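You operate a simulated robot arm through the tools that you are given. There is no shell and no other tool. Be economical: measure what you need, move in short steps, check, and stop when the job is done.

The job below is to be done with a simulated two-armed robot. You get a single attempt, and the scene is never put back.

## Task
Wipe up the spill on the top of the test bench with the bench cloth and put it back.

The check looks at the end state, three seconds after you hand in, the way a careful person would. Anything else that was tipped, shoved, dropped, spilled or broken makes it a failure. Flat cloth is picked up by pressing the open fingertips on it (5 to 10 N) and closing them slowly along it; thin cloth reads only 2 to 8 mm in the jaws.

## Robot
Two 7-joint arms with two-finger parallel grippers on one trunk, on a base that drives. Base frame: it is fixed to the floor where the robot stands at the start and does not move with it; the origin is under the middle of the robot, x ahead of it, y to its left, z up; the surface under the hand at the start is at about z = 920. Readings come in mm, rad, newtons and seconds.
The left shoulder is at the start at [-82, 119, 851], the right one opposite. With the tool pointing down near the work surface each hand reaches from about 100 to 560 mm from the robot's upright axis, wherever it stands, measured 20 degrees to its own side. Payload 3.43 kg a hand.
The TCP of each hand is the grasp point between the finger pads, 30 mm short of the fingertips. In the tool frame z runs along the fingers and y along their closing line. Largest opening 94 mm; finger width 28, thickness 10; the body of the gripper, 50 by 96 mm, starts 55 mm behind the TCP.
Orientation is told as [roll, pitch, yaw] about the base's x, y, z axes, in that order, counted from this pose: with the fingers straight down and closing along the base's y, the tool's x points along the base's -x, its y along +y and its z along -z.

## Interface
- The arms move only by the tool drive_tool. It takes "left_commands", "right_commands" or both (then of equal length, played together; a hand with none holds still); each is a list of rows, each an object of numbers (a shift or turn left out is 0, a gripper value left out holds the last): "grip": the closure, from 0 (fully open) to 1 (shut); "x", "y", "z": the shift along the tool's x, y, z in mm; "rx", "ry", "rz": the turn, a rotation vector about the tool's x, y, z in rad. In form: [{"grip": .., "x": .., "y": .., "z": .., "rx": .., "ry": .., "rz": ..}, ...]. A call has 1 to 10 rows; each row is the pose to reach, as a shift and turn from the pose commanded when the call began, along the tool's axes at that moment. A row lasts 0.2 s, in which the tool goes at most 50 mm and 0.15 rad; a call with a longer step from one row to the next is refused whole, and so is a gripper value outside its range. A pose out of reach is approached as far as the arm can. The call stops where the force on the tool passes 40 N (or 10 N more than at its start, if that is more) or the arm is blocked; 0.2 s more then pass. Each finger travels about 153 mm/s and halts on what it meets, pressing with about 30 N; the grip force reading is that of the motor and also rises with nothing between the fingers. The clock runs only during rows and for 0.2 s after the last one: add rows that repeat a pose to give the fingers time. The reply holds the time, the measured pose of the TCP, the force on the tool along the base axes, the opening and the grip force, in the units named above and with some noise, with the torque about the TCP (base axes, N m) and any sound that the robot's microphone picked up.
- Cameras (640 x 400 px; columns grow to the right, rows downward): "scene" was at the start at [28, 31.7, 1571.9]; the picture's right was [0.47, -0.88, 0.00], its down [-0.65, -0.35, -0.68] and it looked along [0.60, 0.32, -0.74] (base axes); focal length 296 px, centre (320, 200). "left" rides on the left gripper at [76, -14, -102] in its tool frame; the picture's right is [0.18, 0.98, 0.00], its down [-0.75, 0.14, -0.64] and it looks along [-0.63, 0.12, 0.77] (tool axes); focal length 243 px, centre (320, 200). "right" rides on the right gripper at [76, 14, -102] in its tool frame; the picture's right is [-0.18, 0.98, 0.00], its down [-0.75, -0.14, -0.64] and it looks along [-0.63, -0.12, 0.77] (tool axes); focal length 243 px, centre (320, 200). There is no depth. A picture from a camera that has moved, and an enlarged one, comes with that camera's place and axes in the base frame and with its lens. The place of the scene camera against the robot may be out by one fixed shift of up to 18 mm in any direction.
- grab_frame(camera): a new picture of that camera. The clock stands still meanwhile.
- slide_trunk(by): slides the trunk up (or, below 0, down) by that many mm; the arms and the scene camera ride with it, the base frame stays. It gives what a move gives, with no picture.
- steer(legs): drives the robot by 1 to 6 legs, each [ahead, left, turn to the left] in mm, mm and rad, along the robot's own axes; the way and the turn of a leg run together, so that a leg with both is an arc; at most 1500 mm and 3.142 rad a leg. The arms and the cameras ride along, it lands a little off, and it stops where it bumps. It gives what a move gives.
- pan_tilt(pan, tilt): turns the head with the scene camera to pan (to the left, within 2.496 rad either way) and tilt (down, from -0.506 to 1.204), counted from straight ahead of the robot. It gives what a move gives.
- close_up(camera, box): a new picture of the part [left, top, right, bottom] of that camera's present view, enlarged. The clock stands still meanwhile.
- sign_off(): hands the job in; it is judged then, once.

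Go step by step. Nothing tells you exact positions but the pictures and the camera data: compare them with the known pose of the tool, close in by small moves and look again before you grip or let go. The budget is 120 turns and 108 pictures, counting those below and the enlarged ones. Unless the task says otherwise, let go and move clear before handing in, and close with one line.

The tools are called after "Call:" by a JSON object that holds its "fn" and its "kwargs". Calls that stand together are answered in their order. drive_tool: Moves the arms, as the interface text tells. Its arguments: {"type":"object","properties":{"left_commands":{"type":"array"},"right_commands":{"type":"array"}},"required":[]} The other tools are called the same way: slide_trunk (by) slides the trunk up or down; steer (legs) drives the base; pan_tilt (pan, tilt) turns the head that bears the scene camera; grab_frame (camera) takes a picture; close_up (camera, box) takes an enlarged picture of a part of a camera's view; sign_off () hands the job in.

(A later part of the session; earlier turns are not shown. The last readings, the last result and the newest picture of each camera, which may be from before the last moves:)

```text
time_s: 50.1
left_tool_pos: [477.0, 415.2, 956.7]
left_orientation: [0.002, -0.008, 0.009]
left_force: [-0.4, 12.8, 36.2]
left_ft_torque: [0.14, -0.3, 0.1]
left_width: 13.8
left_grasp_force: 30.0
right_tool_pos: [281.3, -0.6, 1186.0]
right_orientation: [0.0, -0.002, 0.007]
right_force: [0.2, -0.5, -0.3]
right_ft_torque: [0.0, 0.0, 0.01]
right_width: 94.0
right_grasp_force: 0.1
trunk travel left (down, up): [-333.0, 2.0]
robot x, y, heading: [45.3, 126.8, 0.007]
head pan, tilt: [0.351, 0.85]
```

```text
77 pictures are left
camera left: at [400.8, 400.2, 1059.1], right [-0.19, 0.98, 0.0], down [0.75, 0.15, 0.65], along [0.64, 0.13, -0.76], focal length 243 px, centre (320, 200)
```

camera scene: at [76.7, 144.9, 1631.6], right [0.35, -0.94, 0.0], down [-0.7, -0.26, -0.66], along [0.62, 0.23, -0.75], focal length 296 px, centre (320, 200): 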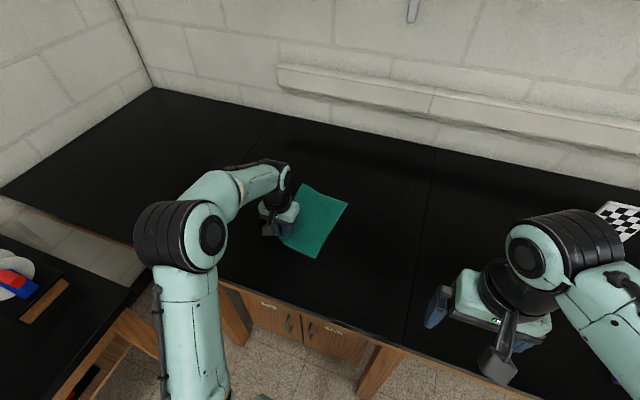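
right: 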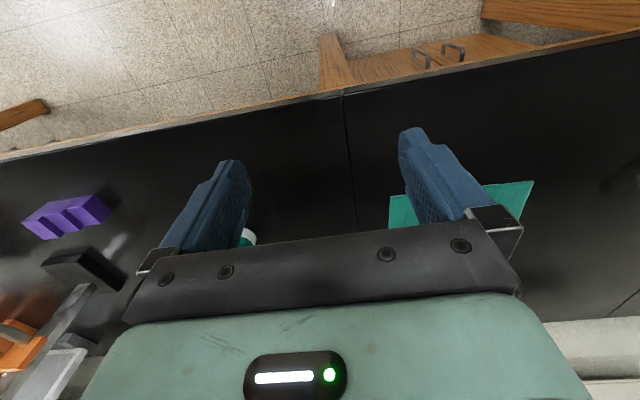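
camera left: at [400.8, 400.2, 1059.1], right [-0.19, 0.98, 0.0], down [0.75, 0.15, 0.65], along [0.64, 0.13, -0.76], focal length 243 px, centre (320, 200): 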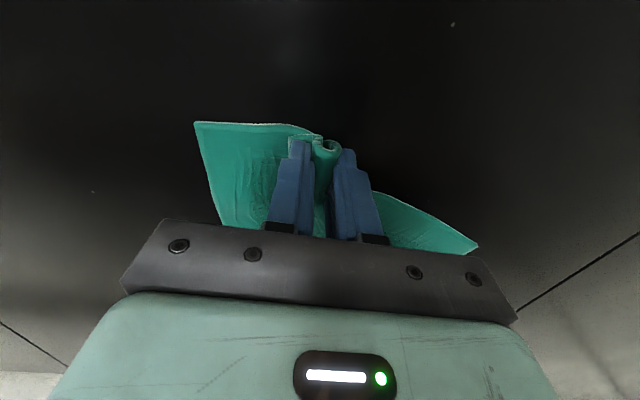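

Those passes were firm, around 32 N. I'll lift, move right and inspect the bench.

Call:
{"fn": "drive_tool", "kwargs": {"left_commands": [{"z": -15, "x": -10}, {"z": -50, "y": -30, "x": -20}, {"z": -85, "y": -60, "x": -30}, {"z": -120, "y": -75, "x": -40}]}}

Call:
{"fn": "grab_frame", "kwargs": {"camera": "left"}}

Call:
{"fn": "close_up", "kwargs": {"camera": "left", "box": [340, 40, 540, 165]}}

```text
time_s: 51.1
left_tool_pos: [516.7, 338.6, 1072.8]
left_orientation: [0.0, 0.001, 0.007]
left_force: [0.4, 0.3, 0.2]
left_ft_torque: [0.0, 0.02, -0.02]
left_width: 14.2
left_grasp_force: 29.8
right_tool_pos: [284.1, -0.2, 1184.6]
right_orientation: [0.001, 0.001, 0.007]
right_force: [-0.2, -0.1, 0.1]
right_ft_torque: [0.03, 0.0, 0.01]
right_width: 93.9
right_grasp_force: 0.0
trunk travel left (down, up): [-333.0, 2.0]
robot x, y, heading: [47.9, 126.3, 0.011]
head pan, tilt: [0.351, 0.85]
```

```text
76 pictures are left
camera left: at [441.6, 324.0, 1175.8], right [-0.19, 0.98, 0.0], down [0.75, 0.15, 0.64], along [0.63, 0.12, -0.77], focal length 243 px, centre (320, 200)
```

left: 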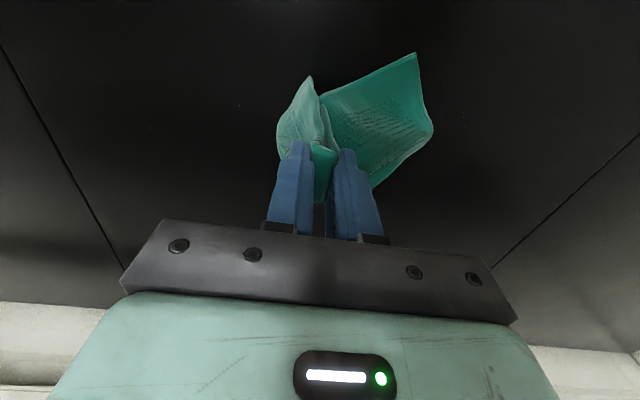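

```text
3.20 times, centred on (440, 102) of left
camera zoom: at [441.6, 324.0, 1175.8], right [-0.19, 0.98, 0.0], down [0.75, 0.15, 0.64], along [0.63, 0.12, -0.77], focal length 776 px, centre (-64, 512)
```

zoom: 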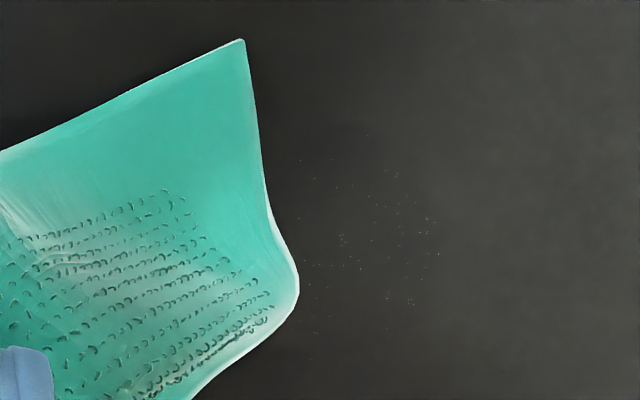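

Only faint specks remain, though the cloth hides part of the area. I'll do one more full round to finish it off.

Call:
{"fn": "drive_tool", "kwargs": {"left_commands": [{"z": 40, "y": -10}, {"z": 80, "y": -10}, {"z": 100, "y": 10, "x": 10}, {"z": 103, "y": 40, "x": 20}, {"z": 105, "y": 70, "x": 36}, {"z": 110, "y": 72, "x": 38}, {"z": 112, "y": 72, "x": 38}]}}

```text
time_s: 52.7
left_tool_pos: [479.9, 412.0, 964.3]
left_orientation: [0.0, -0.004, 0.008]
left_force: [1.5, -0.6, 7.4]
left_ft_torque: [-0.06, -0.14, 0.0]
left_width: 13.9
left_grasp_force: 30.6
right_tool_pos: [284.4, 0.6, 1185.7]
right_orientation: [-0.001, 0.001, 0.007]
right_force: [0.2, 1.0, 0.7]
right_ft_torque: [0.03, -0.01, -0.01]
right_width: 94.2
right_grasp_force: 0.0
trunk travel left (down, up): [-333.0, 2.0]
robot x, y, heading: [42.6, 126.0, 0.01]
head pan, tilt: [0.351, 0.85]
```

Call:
{"fn": "drive_tool", "kwargs": {"left_commands": [{"z": 3}, {"z": 5, "y": 28}, {"z": 5, "y": 56}, {"z": 5, "y": 84}, {"z": 5, "y": 108}, {"z": 5, "y": 108, "x": -13}, {"z": 5, "y": 74, "x": -13}, {"z": 5, "y": 40, "x": -13}, {"z": 5, "y": 0, "x": -13}]}}

Call:
{"fn": "drive_tool", "kwargs": {"left_commands": [{"z": 1, "x": -13}, {"z": 1, "y": 28, "x": -13}, {"z": 1, "y": 56, "x": -13}, {"z": 1, "y": 84, "x": -13}, {"z": 1, "y": 108, "x": -13}, {"z": 1, "y": 108, "x": -26}, {"z": 1, "y": 84, "x": -26}, {"z": 1, "y": 56, "x": -26}, {"z": 1, "y": 28, "x": -26}, {"z": 1, "y": 0, "x": -26}]}}

Call:
{"fn": "drive_tool", "kwargs": {"left_commands": [{"x": -13}, {"y": 28, "x": -13}, {"y": 56, "x": -13}, {"y": 84, "x": -13}, {"y": 108, "x": -13}, {"y": 108, "x": -26}, {"y": 84, "x": -26}, {"y": 56, "x": -26}, {"y": 28, "x": -26}, {"y": 0, "x": -26}]}}

Call:
{"fn": "drive_tool", "kwargs": {"left_commands": [{"z": 1, "x": -10}, {"z": 1, "y": 28, "x": -10}, {"z": 1, "y": 56, "x": -10}, {"z": 1, "y": 84, "x": -10}, {"z": 1, "y": 100, "x": -10}, {"z": 1, "y": 75, "x": 15}, {"z": 1, "y": 50, "x": 30}, {"z": 1, "y": 25, "x": 45}, {"z": 1, "y": 0, "x": 30}]}}

Call:
{"fn": "drive_tool", "kwargs": {"left_commands": [{"z": -15, "x": 0}, {"z": -50, "y": -40, "x": 0}, {"z": -85, "y": -80, "x": 0}, {"z": -100, "y": -120, "x": 0}]}}

Call:
{"fn": "grab_frame", "kwargs": {"camera": "left"}}

Call:
{"fn": "close_up", "kwargs": {"camera": "left", "box": [400, 40, 600, 165]}}

```text
time_s: 54.7
left_tool_pos: [492.8, 410.3, 960.7]
left_orientation: [0.003, -0.007, 0.008]
left_force: [-0.6, 10.2, 34.6]
left_ft_torque: [0.17, -0.24, 0.07]
left_width: 13.8
left_grasp_force: 29.9
right_tool_pos: [283.2, -0.5, 1185.4]
right_orientation: [0.001, -0.002, 0.007]
right_force: [-0.3, 0.1, -0.2]
right_ft_torque: [0.02, -0.05, 0.01]
right_width: 93.9
right_grasp_force: 0.1
trunk travel left (down, up): [-333.0, 2.0]
robot x, y, heading: [45.6, 124.8, 0.004]
head pan, tilt: [0.351, 0.85]
```

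```text
time_s: 56.9
left_tool_pos: [517.8, 410.9, 960.5]
left_orientation: [0.002, -0.012, 0.01]
left_force: [-0.3, 12.0, 40.6]
left_ft_torque: [0.21, -0.24, 0.07]
left_width: 13.5
left_grasp_force: 29.6
right_tool_pos: [283.1, -1.4, 1186.1]
right_orientation: [0.001, -0.004, 0.006]
right_force: [-0.4, -0.8, 0.2]
right_ft_torque: [0.06, 0.02, 0.0]
right_width: 94.0
right_grasp_force: 0.1
trunk travel left (down, up): [-333.0, 2.0]
robot x, y, heading: [46.8, 122.9, 0.008]
head pan, tilt: [0.351, 0.85]
```

```text
time_s: 59.1
left_tool_pos: [545.7, 413.8, 961.5]
left_orientation: [0.001, -0.009, 0.01]
left_force: [0.7, 10.8, 35.8]
left_ft_torque: [0.21, -0.27, 0.09]
left_width: 13.5
left_grasp_force: 29.7
right_tool_pos: [283.4, -1.6, 1185.0]
right_orientation: [0.001, -0.002, 0.008]
right_force: [0.5, 0.0, -0.1]
right_ft_torque: [0.0, -0.03, 0.0]
right_width: 93.9
right_grasp_force: 0.1
trunk travel left (down, up): [-333.0, 2.0]
robot x, y, heading: [44.9, 125.4, 0.012]
head pan, tilt: [0.351, 0.85]
```

```text
time_s: 61.1
left_tool_pos: [511.8, 412.7, 961.1]
left_orientation: [0.001, -0.009, 0.01]
left_force: [-7.2, 11.0, 42.8]
left_ft_torque: [0.2, -0.08, 0.03]
left_width: 13.8
left_grasp_force: 29.7
right_tool_pos: [281.8, -1.5, 1185.3]
right_orientation: [0.002, -0.003, 0.008]
right_force: [-0.3, -0.4, -0.4]
right_ft_torque: [0.01, -0.03, 0.01]
right_width: 94.2
right_grasp_force: 0.0
trunk travel left (down, up): [-333.0, 2.0]
robot x, y, heading: [45.7, 122.4, 0.008]
head pan, tilt: [0.351, 0.85]
```

```text
refused: row 2 steps farther than a row can; nothing moved
```

```text
74 pictures are left
camera left: at [435.8, 397.3, 1061.6], right [-0.19, 0.98, 0.0], down [0.75, 0.15, 0.65], along [0.64, 0.13, -0.76], focal length 243 px, centre (320, 200)
```

left: 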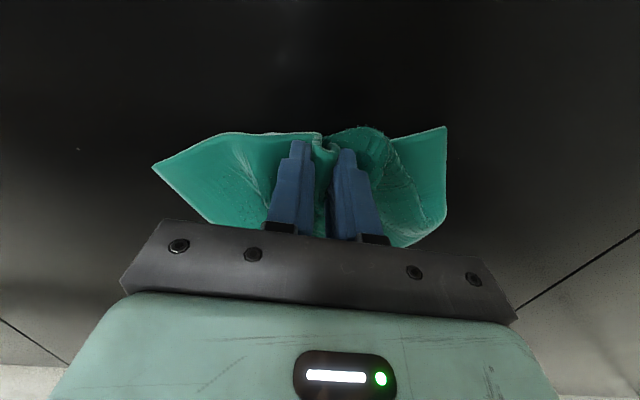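

```text
3.20 times, centred on (500, 102) of left
camera zoom: at [435.8, 397.3, 1061.6], right [-0.19, 0.98, 0.0], down [0.75, 0.15, 0.65], along [0.64, 0.13, -0.76], focal length 776 px, centre (-256, 512)
```

zoom: 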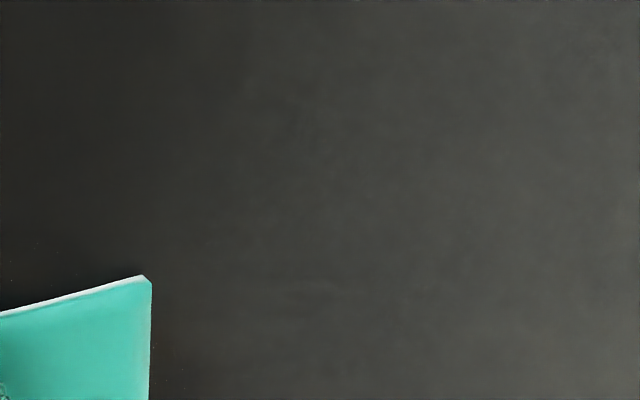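

The bench looks clean. I'll lift the cloth clear and carry it above its old place, then check the spill area again.

Call:
{"fn": "drive_tool", "kwargs": {"left_commands": [{"z": -30}, {"z": -70}, {"z": -110}, {"z": -150}, {"z": -190}, {"z": -225}, {"z": -225, "y": -45}, {"z": -225, "y": -90}, {"z": -225, "y": -135}, {"z": -225, "y": -172}]}}

Call:
{"fn": "grab_frame", "kwargs": {"camera": "left"}}

Call:
{"fn": "grab_frame", "kwargs": {"camera": "scene"}}

Call:
{"fn": "close_up", "kwargs": {"camera": "left", "box": [420, 60, 580, 160]}}

```text
time_s: 63.3
left_tool_pos: [514.0, 238.9, 1180.5]
left_orientation: [0.0, -0.001, 0.007]
left_force: [0.0, 0.8, 0.3]
left_ft_torque: [0.02, -0.03, -0.03]
left_width: 14.2
left_grasp_force: 29.7
right_tool_pos: [284.1, -0.9, 1185.0]
right_orientation: [-0.001, 0.0, 0.006]
right_force: [-0.5, -0.1, -0.3]
right_ft_torque: [0.01, -0.01, 0.02]
right_width: 93.8
right_grasp_force: 0.1
trunk travel left (down, up): [-333.0, 2.0]
robot x, y, heading: [48.9, 122.2, 0.014]
head pan, tilt: [0.351, 0.85]
```

```text
72 pictures are left
camera left: at [439.1, 223.5, 1282.9], right [-0.19, 0.98, 0.0], down [0.75, 0.15, 0.64], along [0.63, 0.12, -0.77], focal length 243 px, centre (320, 200)
```

left: 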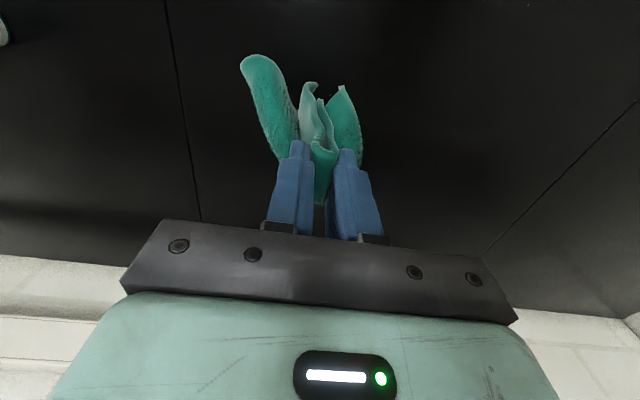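

```text
71 pictures are left
camera scene: at [77.0, 145.1, 1631.6], right [0.35, -0.94, 0.0], down [-0.7, -0.26, -0.66], along [0.62, 0.23, -0.75], focal length 296 px, centre (320, 200)
```

scene: 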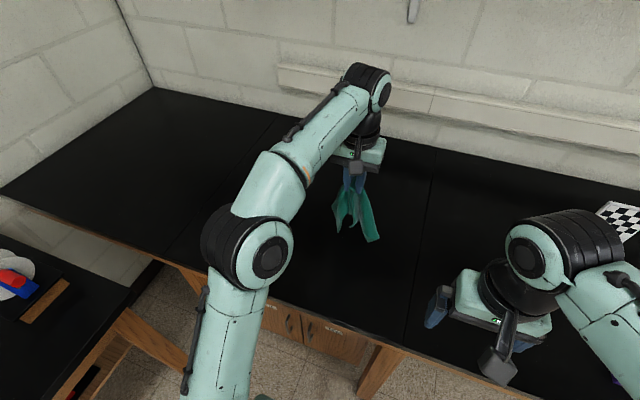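

```text
4.00 times, centred on (500, 110) of left
camera zoom: at [439.1, 223.5, 1282.9], right [-0.19, 0.98, 0.0], down [0.75, 0.15, 0.64], along [0.63, 0.12, -0.77], focal length 970 px, centre (-400, 560)
```

zoom: 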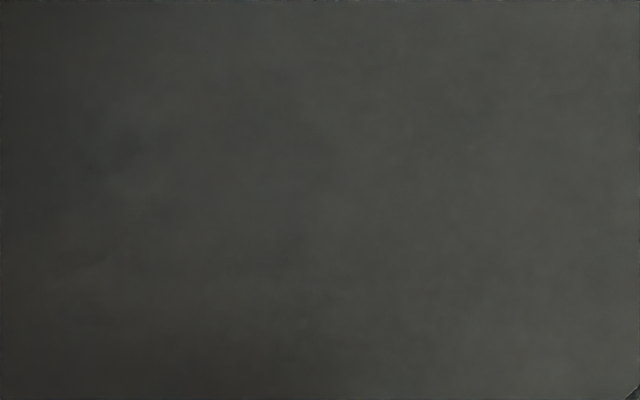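

The spill area is clean. Next I'll lay the cloth back, tilting the hand forward for reach so its far edge lands near x≈700, then pull back to x≈510.

Call:
{"fn": "drive_tool", "kwargs": {"left_commands": [{"x": -20, "ry": -0.12}, {"x": -45, "ry": -0.24}, {"x": -70, "ry": -0.36}, {"x": -95, "ry": -0.48}, {"x": -120, "ry": -0.6}, {"x": -145, "ry": -0.7}, {"x": -160, "ry": -0.7}]}}

Call:
{"fn": "grab_frame", "kwargs": {"camera": "scene"}}

Call:
{"fn": "grab_frame", "kwargs": {"camera": "left"}}

```text
time_s: 64.9
left_tool_pos: [675.1, 240.4, 1181.0]
left_orientation: [-0.001, -0.7, 0.008]
left_force: [0.0, 0.1, -0.1]
left_ft_torque: [0.01, 0.02, 0.0]
left_width: 14.0
left_grasp_force: 30.0
right_tool_pos: [284.6, -0.9, 1184.9]
right_orientation: [0.0, 0.001, 0.007]
right_force: [1.0, -0.3, 0.4]
right_ft_torque: [0.01, 0.04, 0.02]
right_width: 94.2
right_grasp_force: 0.1
trunk travel left (down, up): [-333.0, 2.0]
robot x, y, heading: [50.0, 123.8, 0.004]
head pan, tilt: [0.351, 0.85]
```

```text
69 pictures are left
camera scene: at [77.6, 146.0, 1631.6], right [0.35, -0.94, 0.0], down [-0.7, -0.26, -0.66], along [0.62, 0.23, -0.75], focal length 296 px, centre (320, 200)
```

scene: 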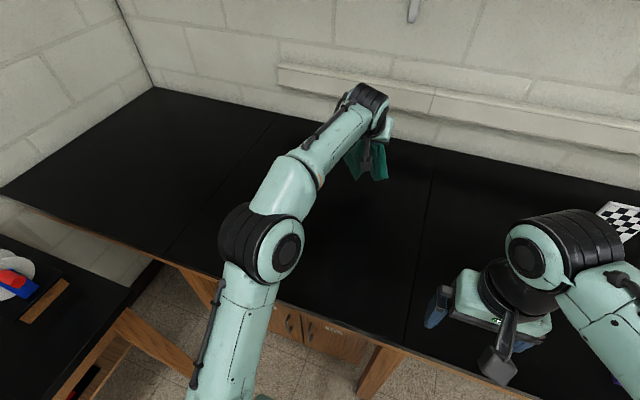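

```text
68 pictures are left
camera left: at [552.3, 226.0, 1208.4], right [-0.15, 0.98, -0.12], down [0.16, 0.14, 0.98], along [0.98, 0.12, -0.18], focal length 243 px, centre (320, 200)
```

left: 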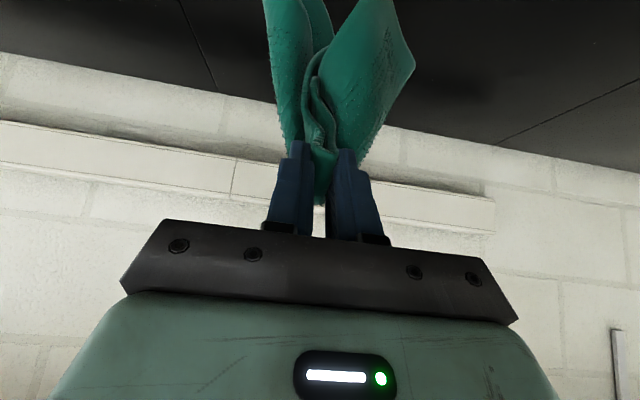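

The tilt gives plenty of reach. I'll lower the cloth while drawing back toward the robot so that it lays out.

Call:
{"fn": "drive_tool", "kwargs": {"left_commands": [{"x": 25.8, "z": 30.6}, {"x": 45.1, "z": 53.6}, {"x": 76.5, "z": 59.8}, {"x": 111.7, "z": 62.8}, {"x": 150.8, "z": 62.6}, {"x": 186.6, "z": 58.6}, {"x": 215.4, "z": 54}, {"x": 237.2, "z": 48.8}]}}

Call:
{"fn": "grab_frame", "kwargs": {"camera": "scene"}}

Call:
{"fn": "grab_frame", "kwargs": {"camera": "left"}}

```text
time_s: 66.7
left_tool_pos: [524.2, 238.9, 991.6]
left_orientation: [-0.002, -0.7, 0.008]
left_force: [0.8, -0.5, 0.1]
left_ft_torque: [0.02, 0.0, -0.01]
left_width: 13.7
left_grasp_force: 30.6
right_tool_pos: [283.8, -0.6, 1184.6]
right_orientation: [0.002, 0.0, 0.007]
right_force: [-0.9, 0.1, -0.1]
right_ft_torque: [-0.03, 0.02, 0.02]
right_width: 94.1
right_grasp_force: 0.0
trunk travel left (down, up): [-333.0, 2.0]
robot x, y, heading: [46.4, 123.8, 0.006]
head pan, tilt: [0.351, 0.85]
```

```text
67 pictures are left
camera scene: at [76.3, 145.8, 1631.6], right [0.35, -0.94, 0.0], down [-0.7, -0.26, -0.66], along [0.62, 0.23, -0.75], focal length 296 px, centre (320, 200)
```

scene: 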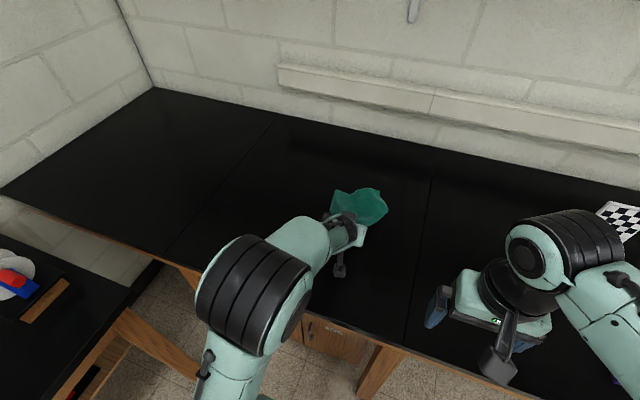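

```text
66 pictures are left
camera left: at [400.8, 223.5, 1019.9], right [-0.15, 0.98, -0.12], down [0.16, 0.14, 0.98], along [0.98, 0.12, -0.18], focal length 243 px, centre (320, 200)
```

left: 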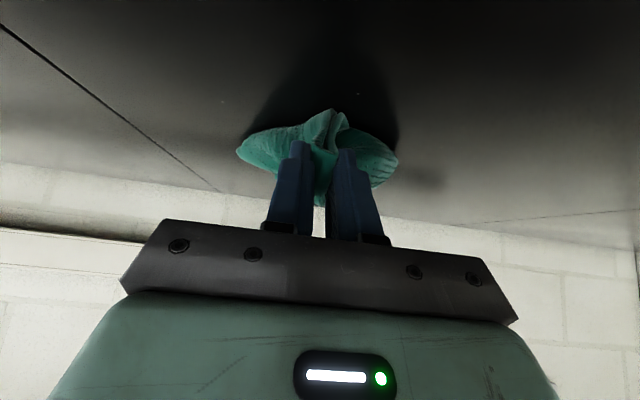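

The cloth is spreading out ahead of the hand. I'll bring the hand upright, draw back slightly and lower to the bench.

Call:
{"fn": "drive_tool", "kwargs": {"left_commands": [{"x": 4, "z": -3, "ry": 0.14}, {"x": 8, "z": -6, "ry": 0.28}, {"x": 11, "z": -9, "ry": 0.42}, {"x": 14.5, "z": -12.2, "ry": 0.56}, {"x": 14.5, "z": -12.2, "ry": 0.7}, {"x": 25, "z": 0, "ry": 0.7}, {"x": 34, "z": 11, "ry": 0.7}]}}

Call:
{"fn": "grab_frame", "kwargs": {"camera": "left"}}

Call:
{"fn": "close_up", "kwargs": {"camera": "scene", "box": [240, 150, 440, 275]}}

```text
time_s: 68.3
left_tool_pos: [506.5, 239.9, 960.3]
left_orientation: [-0.002, -0.001, 0.008]
left_force: [-0.2, 0.0, 6.9]
left_ft_torque: [0.0, -0.05, 0.0]
left_width: 14.4
left_grasp_force: 30.1
right_tool_pos: [283.0, 0.7, 1184.9]
right_orientation: [-0.001, -0.001, 0.006]
right_force: [-0.2, 0.5, -0.7]
right_ft_torque: [-0.03, -0.01, -0.01]
right_width: 94.0
right_grasp_force: 0.0
trunk travel left (down, up): [-333.0, 2.0]
robot x, y, heading: [46.2, 123.6, 0.006]
head pan, tilt: [0.351, 0.85]
```

```text
65 pictures are left
camera left: at [430.2, 225.2, 1062.5], right [-0.19, 0.98, 0.0], down [0.75, 0.15, 0.64], along [0.63, 0.12, -0.77], focal length 243 px, centre (320, 200)
```

left: 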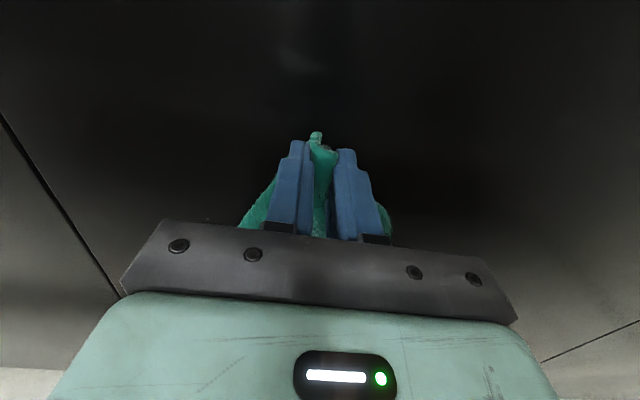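

```text
3.20 times, centred on (340, 212) of scene
camera zoom: at [76.3, 146.1, 1631.7], right [0.35, -0.94, 0.0], down [-0.7, -0.26, -0.66], along [0.62, 0.23, -0.75], focal length 947 px, centre (256, 160)
```

zoom: 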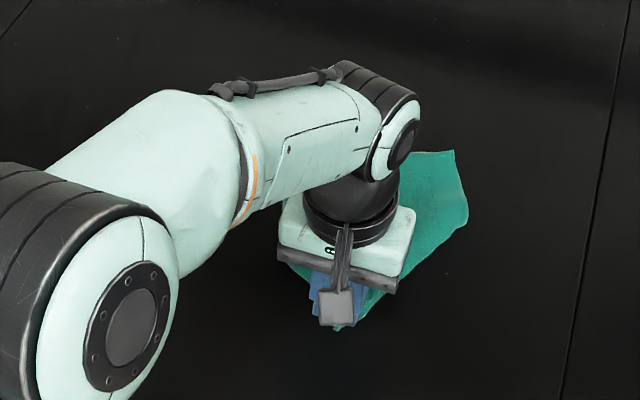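

The near corners have folded back, as I expected. I'll open slowly at light contact so the fingers help spread the cloth, then rise and look.

Call:
{"fn": "drive_tool", "kwargs": {"left_commands": [{"grip": 0.85}, {"grip": 0.75}, {"grip": 0.65}, {"grip": 0.55}, {"grip": 0.5}, {"grip": 0.5, "z": -15}, {"grip": 0.5, "z": -50}, {"grip": 0.5, "z": -90}, {"grip": 0.5, "z": -130}, {"grip": 0.5, "z": -170}]}}

Call:
{"fn": "grab_frame", "kwargs": {"camera": "left"}}

Call:
{"fn": "close_up", "kwargs": {"camera": "scene", "box": [240, 150, 440, 275]}}

```text
time_s: 70.5
left_tool_pos: [503.3, 238.4, 1128.9]
left_orientation: [-0.002, 0.002, 0.008]
left_force: [-1.2, 0.0, 0.4]
left_ft_torque: [0.02, 0.01, -0.02]
left_width: 46.9
left_grasp_force: 0.1
right_tool_pos: [283.9, -0.3, 1185.9]
right_orientation: [-0.001, -0.001, 0.007]
right_force: [-0.1, 0.7, 0.2]
right_ft_torque: [0.0, -0.02, 0.0]
right_width: 94.1
right_grasp_force: 0.1
trunk travel left (down, up): [-333.0, 2.0]
robot x, y, heading: [47.3, 123.5, 0.004]
head pan, tilt: [0.351, 0.85]
```

```text
63 pictures are left
camera left: at [429.2, 223.2, 1231.9], right [-0.19, 0.98, 0.0], down [0.75, 0.15, 0.64], along [0.63, 0.12, -0.77], focal length 243 px, centre (320, 200)
```

left: 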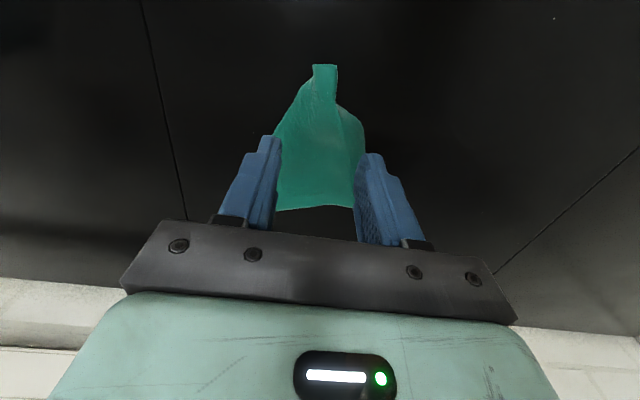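

```text
3.20 times, centred on (340, 212) of scene
camera zoom: at [76.7, 145.9, 1631.6], right [0.35, -0.94, 0.0], down [-0.7, -0.26, -0.66], along [0.62, 0.23, -0.75], focal length 947 px, centre (256, 160)
```

zoom: 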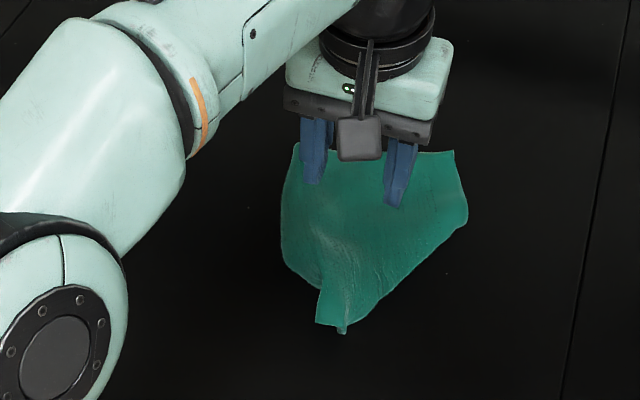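

The cloth is back in place but its near corners are folded in. I'll move the hand aside to see how the folds lie.

Call:
{"fn": "drive_tool", "kwargs": {"left_commands": [{"z": -30, "y": 30, "x": 40}, {"z": -60, "y": 50, "x": 80}, {"z": -90, "y": 70, "x": 110}, {"z": -120, "y": 90, "x": 140}]}}

Call:
{"fn": "close_up", "kwargs": {"camera": "scene", "box": [270, 150, 430, 250]}}

Call:
{"fn": "grab_frame", "kwargs": {"camera": "left"}}

```text
refused: row 1 steps farther than a row can; nothing moved
```

```text
4.00 times, centred on (350, 200) of scene
camera zoom: at [76.7, 145.9, 1631.6], right [0.35, -0.94, 0.0], down [-0.7, -0.26, -0.66], along [0.62, 0.23, -0.75], focal length 1184 px, centre (200, 200)
```

zoom: 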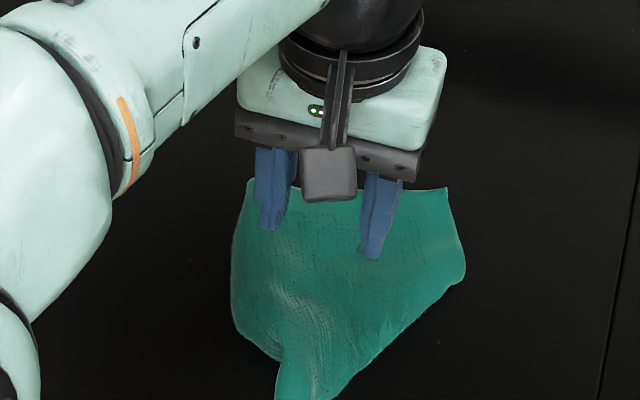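

```text
60 pictures are left
camera left: at [429.2, 223.2, 1231.9], right [-0.19, 0.98, 0.0], down [0.75, 0.15, 0.64], along [0.63, 0.12, -0.77], focal length 243 px, centre (320, 200)
```

left: 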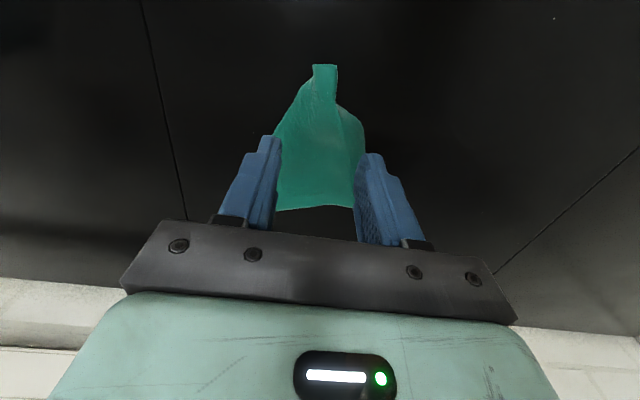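

Call:
{"fn": "drive_tool", "kwargs": {"left_commands": [{"z": -20, "y": 25, "x": 30}, {"z": -40, "y": 50, "x": 60}, {"z": -60, "y": 75, "x": 90}, {"z": -80, "y": 100, "x": 120}, {"z": -100, "y": 125, "x": 140}]}}

Call:
{"fn": "close_up", "kwargs": {"camera": "scene", "box": [270, 150, 430, 250]}}

Call:
{"fn": "grab_frame", "kwargs": {"camera": "left"}}

```text
time_s: 71.7
left_tool_pos: [364.8, 364.0, 1231.1]
left_orientation: [-0.001, 0.002, 0.005]
left_force: [0.8, 0.5, 0.5]
left_ft_torque: [0.02, 0.03, 0.01]
left_width: 47.2
left_grasp_force: 0.1
right_tool_pos: [284.2, -0.6, 1185.8]
right_orientation: [0.001, 0.001, 0.006]
right_force: [-0.3, 0.9, 0.5]
right_ft_torque: [0.01, -0.03, 0.0]
right_width: 93.6
right_grasp_force: 0.1
trunk travel left (down, up): [-333.0, 2.0]
robot x, y, heading: [44.3, 124.8, 0.001]
head pan, tilt: [0.351, 0.85]
```

```text
4.00 times, centred on (350, 200) of scene
camera zoom: at [76.3, 146.5, 1631.6], right [0.35, -0.94, 0.0], down [-0.7, -0.26, -0.66], along [0.62, 0.23, -0.75], focal length 1184 px, centre (200, 200)
```

zoom: 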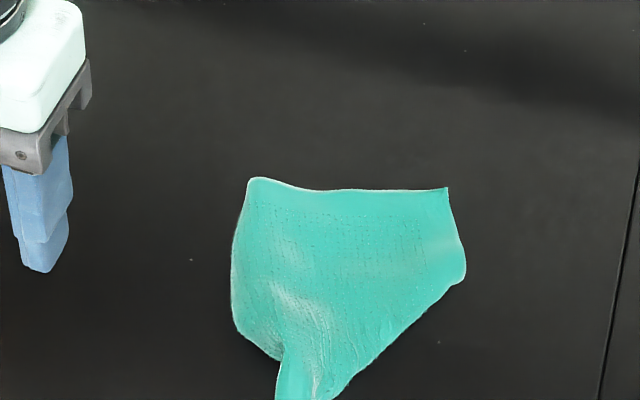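

```text
58 pictures are left
camera left: at [288.0, 348.6, 1333.7], right [-0.19, 0.98, 0.0], down [0.75, 0.15, 0.64], along [0.63, 0.12, -0.77], focal length 243 px, centre (320, 200)
```

left: 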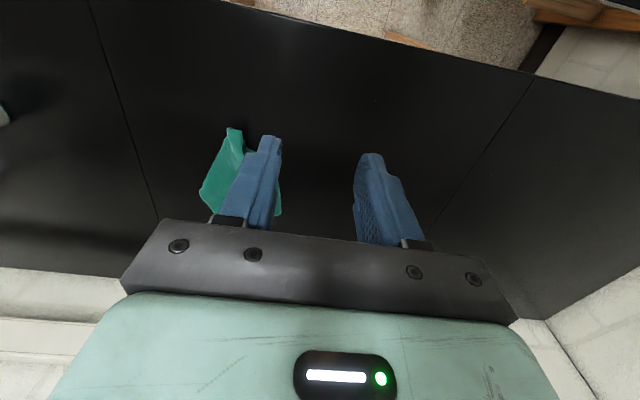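

The cloth is roughly back at its spot (near tip x≈485, far edge x≈690–735), but the near corners are tucked under. To lay it flat, I'll pick up both far corners with two hands and re-lay it. First I'll shift the base 60 mm left to centre on it.

Call:
{"fn": "steer", "kwargs": {"legs": [[-15, 0, 0], [0, 60, 0], [12, 0, 0]]}}

Call:
{"fn": "pan_tilt", "kwargs": {"pan": -0.3, "tilt": 0.8}}

Call:
{"fn": "grab_frame", "kwargs": {"camera": "scene"}}

Call:
{"fn": "grab_frame", "kwargs": {"camera": "right"}}

```text
time_s: 73.6
left_tool_pos: [358.8, 421.5, 1230.2]
left_orientation: [0.001, 0.002, 0.005]
left_force: [0.7, -0.2, 0.1]
left_ft_torque: [0.03, -0.02, 0.01]
left_width: 47.4
left_grasp_force: 0.1
right_tool_pos: [278.4, 58.6, 1183.9]
right_orientation: [-0.001, -0.001, 0.007]
right_force: [0.2, -0.7, -0.2]
right_ft_torque: [0.0, 0.0, 0.01]
right_width: 94.0
right_grasp_force: 0.0
trunk travel left (down, up): [-333.0, 2.0]
robot x, y, heading: [42.6, 183.2, 0.003]
head pan, tilt: [0.351, 0.85]
```

```text
time_s: 74.7
left_tool_pos: [360.5, 422.0, 1231.8]
left_orientation: [-0.002, 0.001, 0.007]
left_force: [-0.1, -1.1, 0.6]
left_ft_torque: [0.0, 0.04, -0.02]
left_width: 46.8
left_grasp_force: 0.0
right_tool_pos: [280.8, 59.2, 1185.2]
right_orientation: [0.0, 0.001, 0.008]
right_force: [-0.5, 0.6, -0.2]
right_ft_torque: [0.03, -0.05, -0.01]
right_width: 93.7
right_grasp_force: 0.1
trunk travel left (down, up): [-333.0, 2.0]
robot x, y, heading: [44.8, 180.9, 0.005]
head pan, tilt: [-0.3, 0.799]
```

```text
57 pictures are left
camera scene: at [77.0, 155.3, 1635.6], right [-0.29, -0.96, 0.0], down [-0.69, 0.21, -0.7], along [0.67, -0.2, -0.72], focal length 296 px, centre (320, 200)
```

scene: 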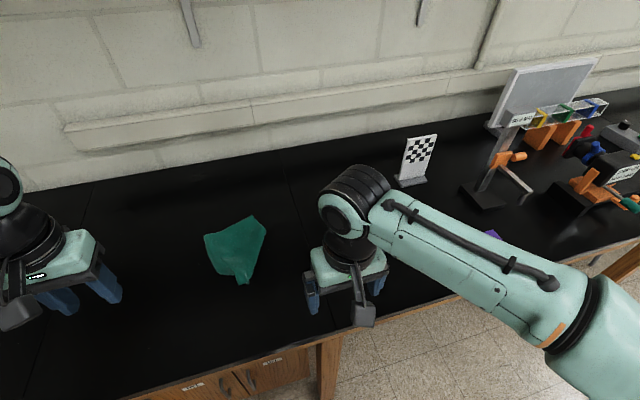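

```text
56 pictures are left
camera right: at [203.1, 73.7, 1287.3], right [0.18, 0.98, 0.0], down [0.75, -0.14, 0.64], along [0.63, -0.11, -0.77], focal length 243 px, centre (320, 200)
```

right: 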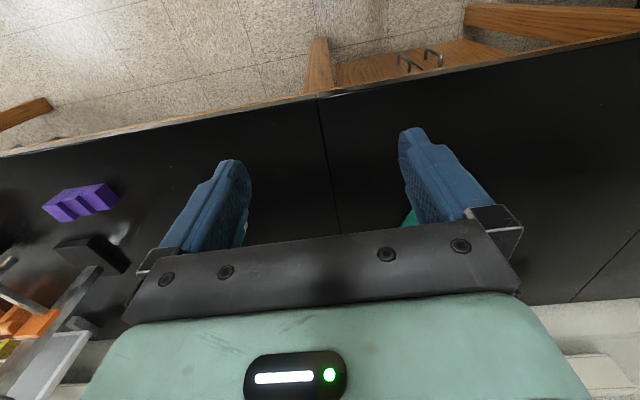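

The area around the cloth is clear. Since the far corners are only about 150 mm apart, I'll take the far-right corner first with the right hand. I'm moving it above that corner with a forward tilt.

Call:
{"fn": "drive_tool", "kwargs": {"right_commands": [{"x": -44, "y": 15, "z": 10, "ry": -0.05, "grip": 0.55}, {"x": -88, "y": 30, "z": 20, "ry": -0.1}, {"x": -132, "y": 45, "z": 30, "ry": -0.15}, {"x": -176, "y": 60, "z": 40, "ry": -0.2}, {"x": -220, "y": 75, "z": 50, "ry": -0.25}, {"x": -264, "y": 90, "z": 60, "ry": -0.3}, {"x": -308, "y": 105, "z": 75, "ry": -0.35}, {"x": -352, "y": 120, "z": 90, "ry": -0.4}, {"x": -396, "y": 130, "z": 105, "ry": -0.45}]}}

Call:
{"fn": "pan_tilt", "kwargs": {"pan": 0.1, "tilt": 0.85}}

Call:
{"fn": "grab_frame", "kwargs": {"camera": "scene"}}

Call:
{"fn": "grab_frame", "kwargs": {"camera": "right"}}

```text
time_s: 76.7
left_tool_pos: [361.4, 422.8, 1230.5]
left_orientation: [-0.002, 0.001, 0.006]
left_force: [0.4, 0.4, 0.3]
left_ft_torque: [0.04, 0.01, 0.03]
left_width: 46.9
left_grasp_force: 0.1
right_tool_pos: [670.9, 193.7, 1078.5]
right_orientation: [-0.001, -0.451, 0.008]
right_force: [0.2, -0.2, -0.3]
right_ft_torque: [-0.02, 0.01, -0.01]
right_width: 42.1
right_grasp_force: 0.1
right hand out of reach, approached as far as the arm can: row 9
trunk travel left (down, up): [-333.0, 2.0]
robot x, y, heading: [42.4, 185.6, -0.0]
head pan, tilt: [-0.3, 0.799]
```

```text
time_s: 77.5
left_tool_pos: [359.9, 422.9, 1232.4]
left_orientation: [-0.002, 0.0, 0.006]
left_force: [-0.3, 0.8, 1.4]
left_ft_torque: [-0.03, 0.04, -0.04]
left_width: 46.9
left_grasp_force: 0.1
right_tool_pos: [670.6, 193.1, 1078.5]
right_orientation: [0.0, -0.452, 0.009]
right_force: [-0.5, -0.1, 0.1]
right_ft_torque: [0.02, -0.03, 0.01]
right_width: 42.6
right_grasp_force: 0.0
trunk travel left (down, up): [-333.0, 2.0]
robot x, y, heading: [40.4, 184.8, 0.012]
head pan, tilt: [0.099, 0.85]
```

```text
55 pictures are left
camera scene: at [77.6, 186.7, 1631.6], right [0.11, -0.99, 0.0], down [-0.75, -0.08, -0.66], along [0.66, 0.07, -0.75], focal length 296 px, centre (320, 200)
```

scene: 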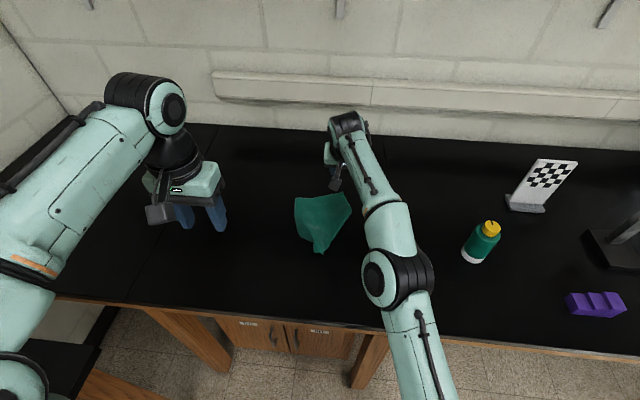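

```text
54 pictures are left
camera right: at [556.0, 207.6, 1137.8], right [0.16, 0.98, 0.08], down [0.4, -0.14, 0.91], along [0.9, -0.11, -0.42], focal length 243 px, centre (320, 200)
```

right: 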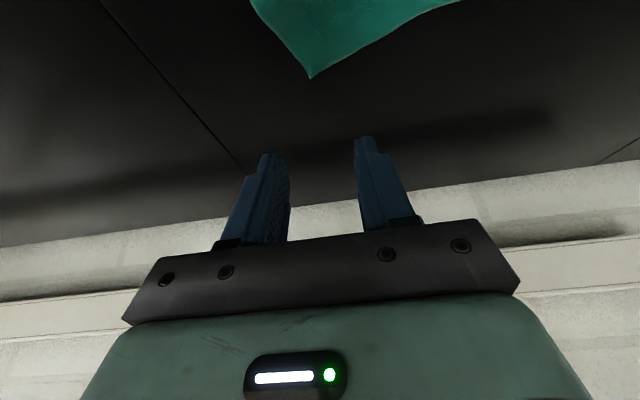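

The far-right corner is near (726, 188) with nothing around it. I'll lower the right hand to about 25 mm above it, just inside the corner.

Call:
{"fn": "drive_tool", "kwargs": {"right_commands": [{"x": 17.4, "z": 36, "y": 5, "grip": 0.62}, {"x": 28.1, "z": 69.7, "y": 10}, {"x": 19.2, "z": 99, "y": 14}, {"x": 19.2, "z": 99, "y": 14}]}}

Call:
{"fn": "grab_frame", "kwargs": {"camera": "right"}}

Call:
{"fn": "close_up", "kwargs": {"camera": "scene", "box": [260, 130, 420, 230]}}

```text
time_s: 78.5
left_tool_pos: [361.1, 423.4, 1232.0]
left_orientation: [-0.001, 0.002, 0.007]
left_force: [-0.2, 0.0, -0.2]
left_ft_torque: [-0.02, 0.03, 0.02]
left_width: 47.2
left_grasp_force: 0.0
right_tool_pos: [694.8, 205.6, 982.0]
right_orientation: [0.001, -0.449, 0.008]
right_force: [1.3, 0.6, 0.2]
right_ft_torque: [-0.01, -0.02, 0.02]
right_width: 35.8
right_grasp_force: 0.1
trunk travel left (down, up): [-333.0, 2.0]
robot x, y, heading: [45.3, 183.2, 0.003]
head pan, tilt: [0.099, 0.85]
```

```text
53 pictures are left
camera right: at [579.9, 219.9, 1040.3], right [0.16, 0.98, 0.08], down [0.4, -0.14, 0.91], along [0.9, -0.11, -0.42], focal length 243 px, centre (320, 200)
```

right: 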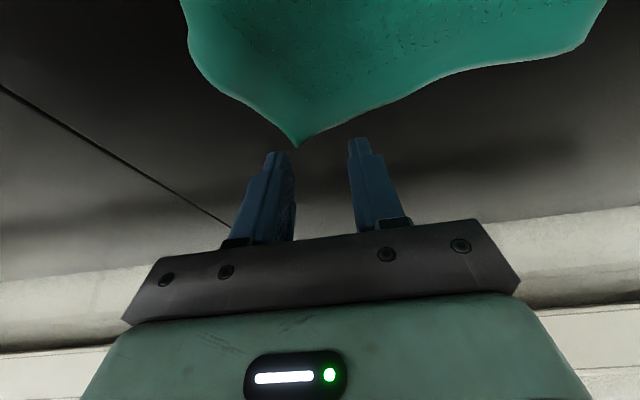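

```text
4.00 times, centred on (340, 180) of scene
camera zoom: at [76.9, 186.5, 1631.6], right [0.11, -0.99, 0.0], down [-0.75, -0.08, -0.66], along [0.66, 0.07, -0.75], focal length 1184 px, centre (240, 280)
```

zoom: 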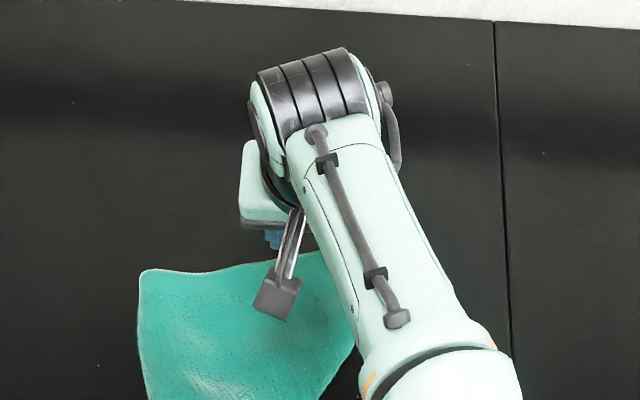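

The corner is at about (732, 187) and the fingers are just over it. I'll shift 8 mm inward and go down to contact.

Call:
{"fn": "drive_tool", "kwargs": {"right_commands": [{"x": 7.2, "z": -3.5}, {"x": 13.7, "z": 10}, {"x": 16.8, "z": 16.3}, {"x": 18.1, "z": 19}]}}

```text
time_s: 79.5
left_tool_pos: [360.3, 422.0, 1230.9]
left_orientation: [-0.002, -0.001, 0.007]
left_force: [-0.2, 0.5, 0.6]
left_ft_torque: [-0.01, 0.05, 0.01]
left_width: 46.9
left_grasp_force: 0.0
right_tool_pos: [688.7, 205.3, 956.2]
right_orientation: [0.0, -0.451, 0.007]
right_force: [0.1, -0.8, 2.0]
right_ft_torque: [0.01, -0.01, 0.0]
right_width: 35.5
right_grasp_force: 0.1
trunk travel left (down, up): [-333.0, 2.0]
robot x, y, heading: [42.4, 183.5, 0.007]
head pan, tilt: [0.099, 0.85]
```

Call:
{"fn": "drive_tool", "kwargs": {"right_commands": [{"x": 0.9, "z": 1.8}, {"x": 0.9, "z": 1.8}]}}

Call:
{"fn": "drive_tool", "kwargs": {"right_commands": [{"grip": 0.68}, {"grip": 0.73}, {"grip": 0.78}, {"grip": 0.83}, {"grip": 0.88}, {"grip": 0.93}, {"grip": 0.97}, {"grip": 1.0}, {"grip": 1.0}]}}

Call:
{"fn": "grab_frame", "kwargs": {"camera": "right"}}

```text
time_s: 80.1
left_tool_pos: [360.4, 421.7, 1231.7]
left_orientation: [-0.002, -0.001, 0.007]
left_force: [-0.5, 0.5, 0.0]
left_ft_torque: [-0.01, 0.0, -0.01]
left_width: 47.0
left_grasp_force: 0.3
right_tool_pos: [687.5, 206.7, 955.7]
right_orientation: [0.001, -0.454, 0.006]
right_force: [0.5, -0.1, 8.8]
right_ft_torque: [0.03, -0.03, -0.04]
right_width: 35.8
right_grasp_force: 0.1
trunk travel left (down, up): [-333.0, 2.0]
robot x, y, heading: [45.0, 184.0, 0.006]
head pan, tilt: [0.099, 0.85]
```

```text
time_s: 82.1
left_tool_pos: [359.1, 422.1, 1232.1]
left_orientation: [-0.002, 0.0, 0.007]
left_force: [-0.1, 0.5, -1.1]
left_ft_torque: [0.0, 0.04, 0.02]
left_width: 46.9
left_grasp_force: 0.0
right_tool_pos: [688.0, 205.0, 956.4]
right_orientation: [0.001, -0.454, 0.007]
right_force: [-0.3, -0.2, 16.5]
right_ft_torque: [-0.01, -0.08, -0.06]
right_width: 4.5
right_grasp_force: 30.7
trunk travel left (down, up): [-333.0, 2.0]
robot x, y, heading: [41.6, 185.5, 0.009]
head pan, tilt: [0.099, 0.85]
```

```text
51 pictures are left
camera right: at [573.4, 219.3, 1014.5], right [0.16, 0.98, 0.08], down [0.4, -0.14, 0.91], along [0.9, -0.11, -0.41], focal length 243 px, centre (320, 200)
```

right: 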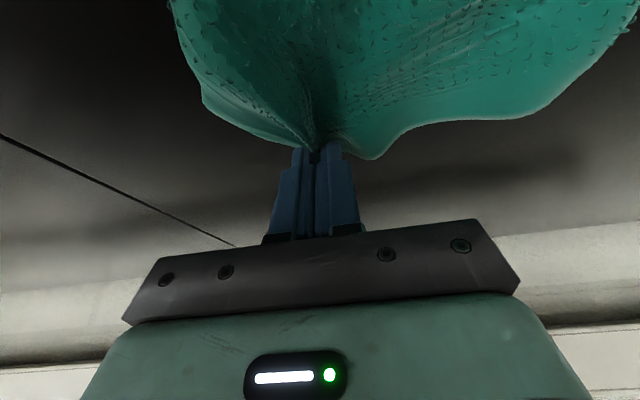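

The right hand has the corner (4.5 mm, 31 N). I'll lift it and draw it right to open space, then bring in the left hand.

Call:
{"fn": "drive_tool", "kwargs": {"right_commands": [{"x": -10, "z": -20}, {"x": -20, "z": -42}, {"x": -20, "z": -42, "y": -20}, {"x": -20, "z": -42, "y": -40}, {"x": -20, "z": -42, "y": -55}], "left_commands": [{"x": -35, "y": -8, "z": 15, "ry": -0.08}, {"x": -70, "y": -16, "z": 30, "ry": -0.16}, {"x": -105, "y": -24, "z": 45, "ry": -0.24}, {"x": -140, "y": -32, "z": 60, "ry": -0.32}, {"x": -175, "y": -40, "z": 75, "ry": -0.4}]}}

Call:
{"fn": "grab_frame", "kwargs": {"camera": "scene"}}

Call:
{"fn": "grab_frame", "kwargs": {"camera": "left"}}

```text
time_s: 83.3
left_tool_pos: [538.8, 382.1, 1156.5]
left_orientation: [0.0, -0.4, 0.007]
left_force: [0.1, -0.4, -0.1]
left_ft_torque: [-0.02, 0.04, -0.02]
left_width: 47.1
left_grasp_force: 0.1
right_tool_pos: [688.9, 149.0, 1000.0]
right_orientation: [-0.002, -0.449, 0.006]
right_force: [-0.5, -0.6, 0.0]
right_ft_torque: [0.0, 0.01, 0.03]
right_width: 4.3
right_grasp_force: 30.4
trunk travel left (down, up): [-333.0, 2.0]
robot x, y, heading: [43.2, 181.4, 0.009]
head pan, tilt: [0.099, 0.85]
```

```text
50 pictures are left
camera scene: at [78.5, 186.2, 1631.6], right [0.11, -0.99, 0.0], down [-0.75, -0.08, -0.66], along [0.66, 0.07, -0.75], focal length 296 px, centre (320, 200)
```

scene: 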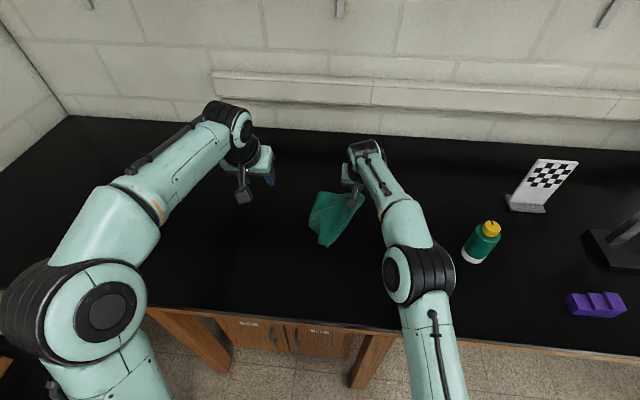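

```text
49 pictures are left
camera left: at [429.1, 367.9, 1221.0], right [-0.18, 0.98, -0.07], down [0.44, 0.14, 0.88], along [0.88, 0.12, -0.46], focal length 243 px, centre (320, 200)
```

left: 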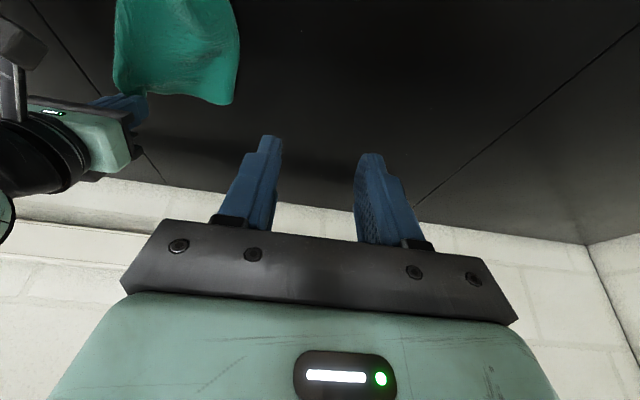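

The left end of the far edge appears near (722, 257). I'll look closely to see whether it is a real corner or a fold.

Call:
{"fn": "close_up", "kwargs": {"camera": "left", "box": [80, 0, 280, 125]}}

Call:
{"fn": "close_up", "kwargs": {"camera": "scene", "box": [290, 170, 390, 260]}}

```text
3.20 times, centred on (180, 62) of left
camera zoom: at [429.1, 367.9, 1221.0], right [-0.18, 0.98, -0.07], down [0.44, 0.14, 0.88], along [0.88, 0.12, -0.46], focal length 776 px, centre (768, 640)
```

zoom: 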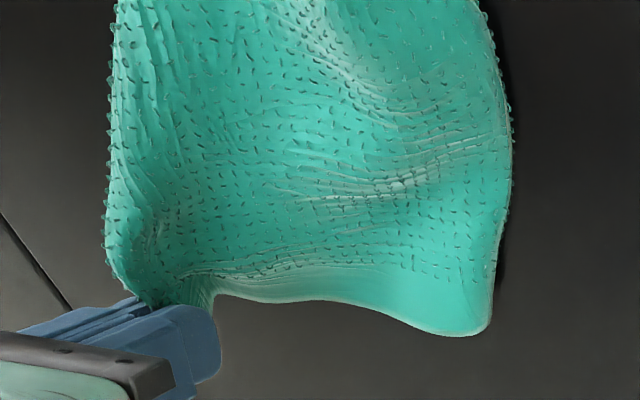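

```text
4.44 times, centred on (340, 215) of scene
camera zoom: at [78.5, 186.2, 1631.6], right [0.11, -0.99, 0.0], down [-0.75, -0.08, -0.66], along [0.66, 0.07, -0.75], focal length 1315 px, centre (231, 133)
```

zoom: 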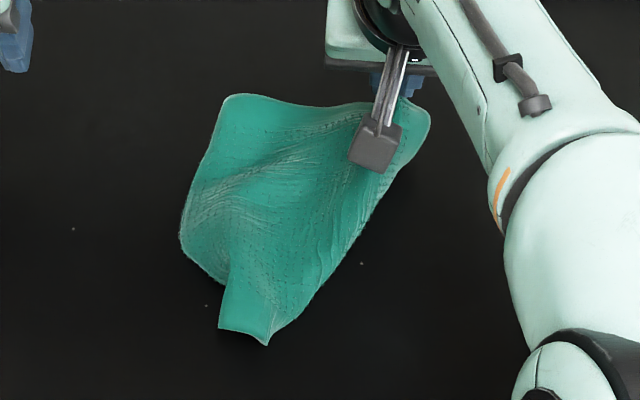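

Both sides of the cloth are folded under along their length. Lifting it off the bench from two points along the far edge should let the folds drop open. I'll raise the right hand a little more and move the left hand above the left side.

Call:
{"fn": "drive_tool", "kwargs": {"right_commands": [{"x": -9, "z": -18, "y": -10}, {"x": -17, "z": -36, "y": -20}, {"x": -26, "z": -54, "y": -30}], "left_commands": [{"x": -15, "y": -30, "z": 33}, {"x": -30, "y": -60, "z": 66}, {"x": -40, "y": -90, "z": 95}]}}

Call:
{"fn": "grab_frame", "kwargs": {"camera": "left"}}

Call:
{"fn": "close_up", "kwargs": {"camera": "scene", "box": [260, 150, 420, 250]}}

```text
time_s: 84.1
left_tool_pos: [614.2, 291.2, 1084.9]
left_orientation: [0.0, -0.4, 0.007]
left_force: [-0.2, -0.7, 0.0]
left_ft_torque: [-0.01, 0.01, -0.01]
left_width: 46.9
left_grasp_force: 0.0
right_tool_pos: [688.8, 118.1, 1061.4]
right_orientation: [0.001, -0.45, 0.006]
right_force: [-0.3, 0.4, -0.6]
right_ft_torque: [0.02, 0.03, 0.02]
right_width: 4.5
right_grasp_force: 30.1
trunk travel left (down, up): [-333.0, 2.0]
robot x, y, heading: [42.9, 184.2, 0.008]
head pan, tilt: [0.099, 0.85]
```

```text
46 pictures are left
camera left: at [504.3, 276.7, 1148.5], right [-0.18, 0.98, -0.07], down [0.44, 0.14, 0.88], along [0.88, 0.12, -0.46], focal length 243 px, centre (320, 200)
```

left: 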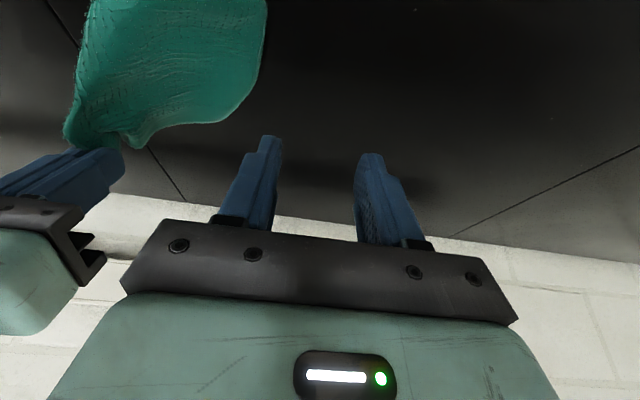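

```text
4.00 times, centred on (340, 200) of scene
camera zoom: at [78.2, 185.7, 1631.6], right [0.11, -0.99, 0.0], down [-0.75, -0.08, -0.66], along [0.66, 0.07, -0.75], focal length 1184 px, centre (240, 200)
```

zoom: 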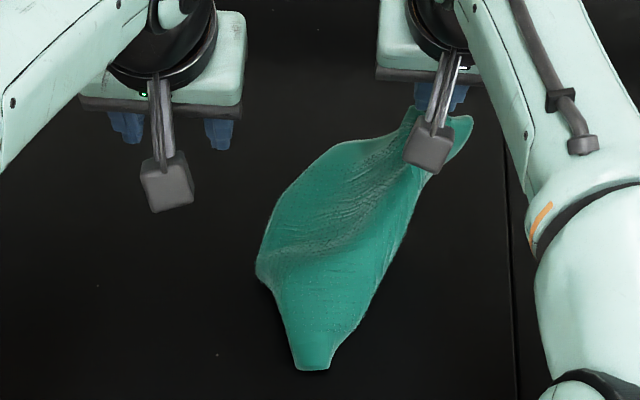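

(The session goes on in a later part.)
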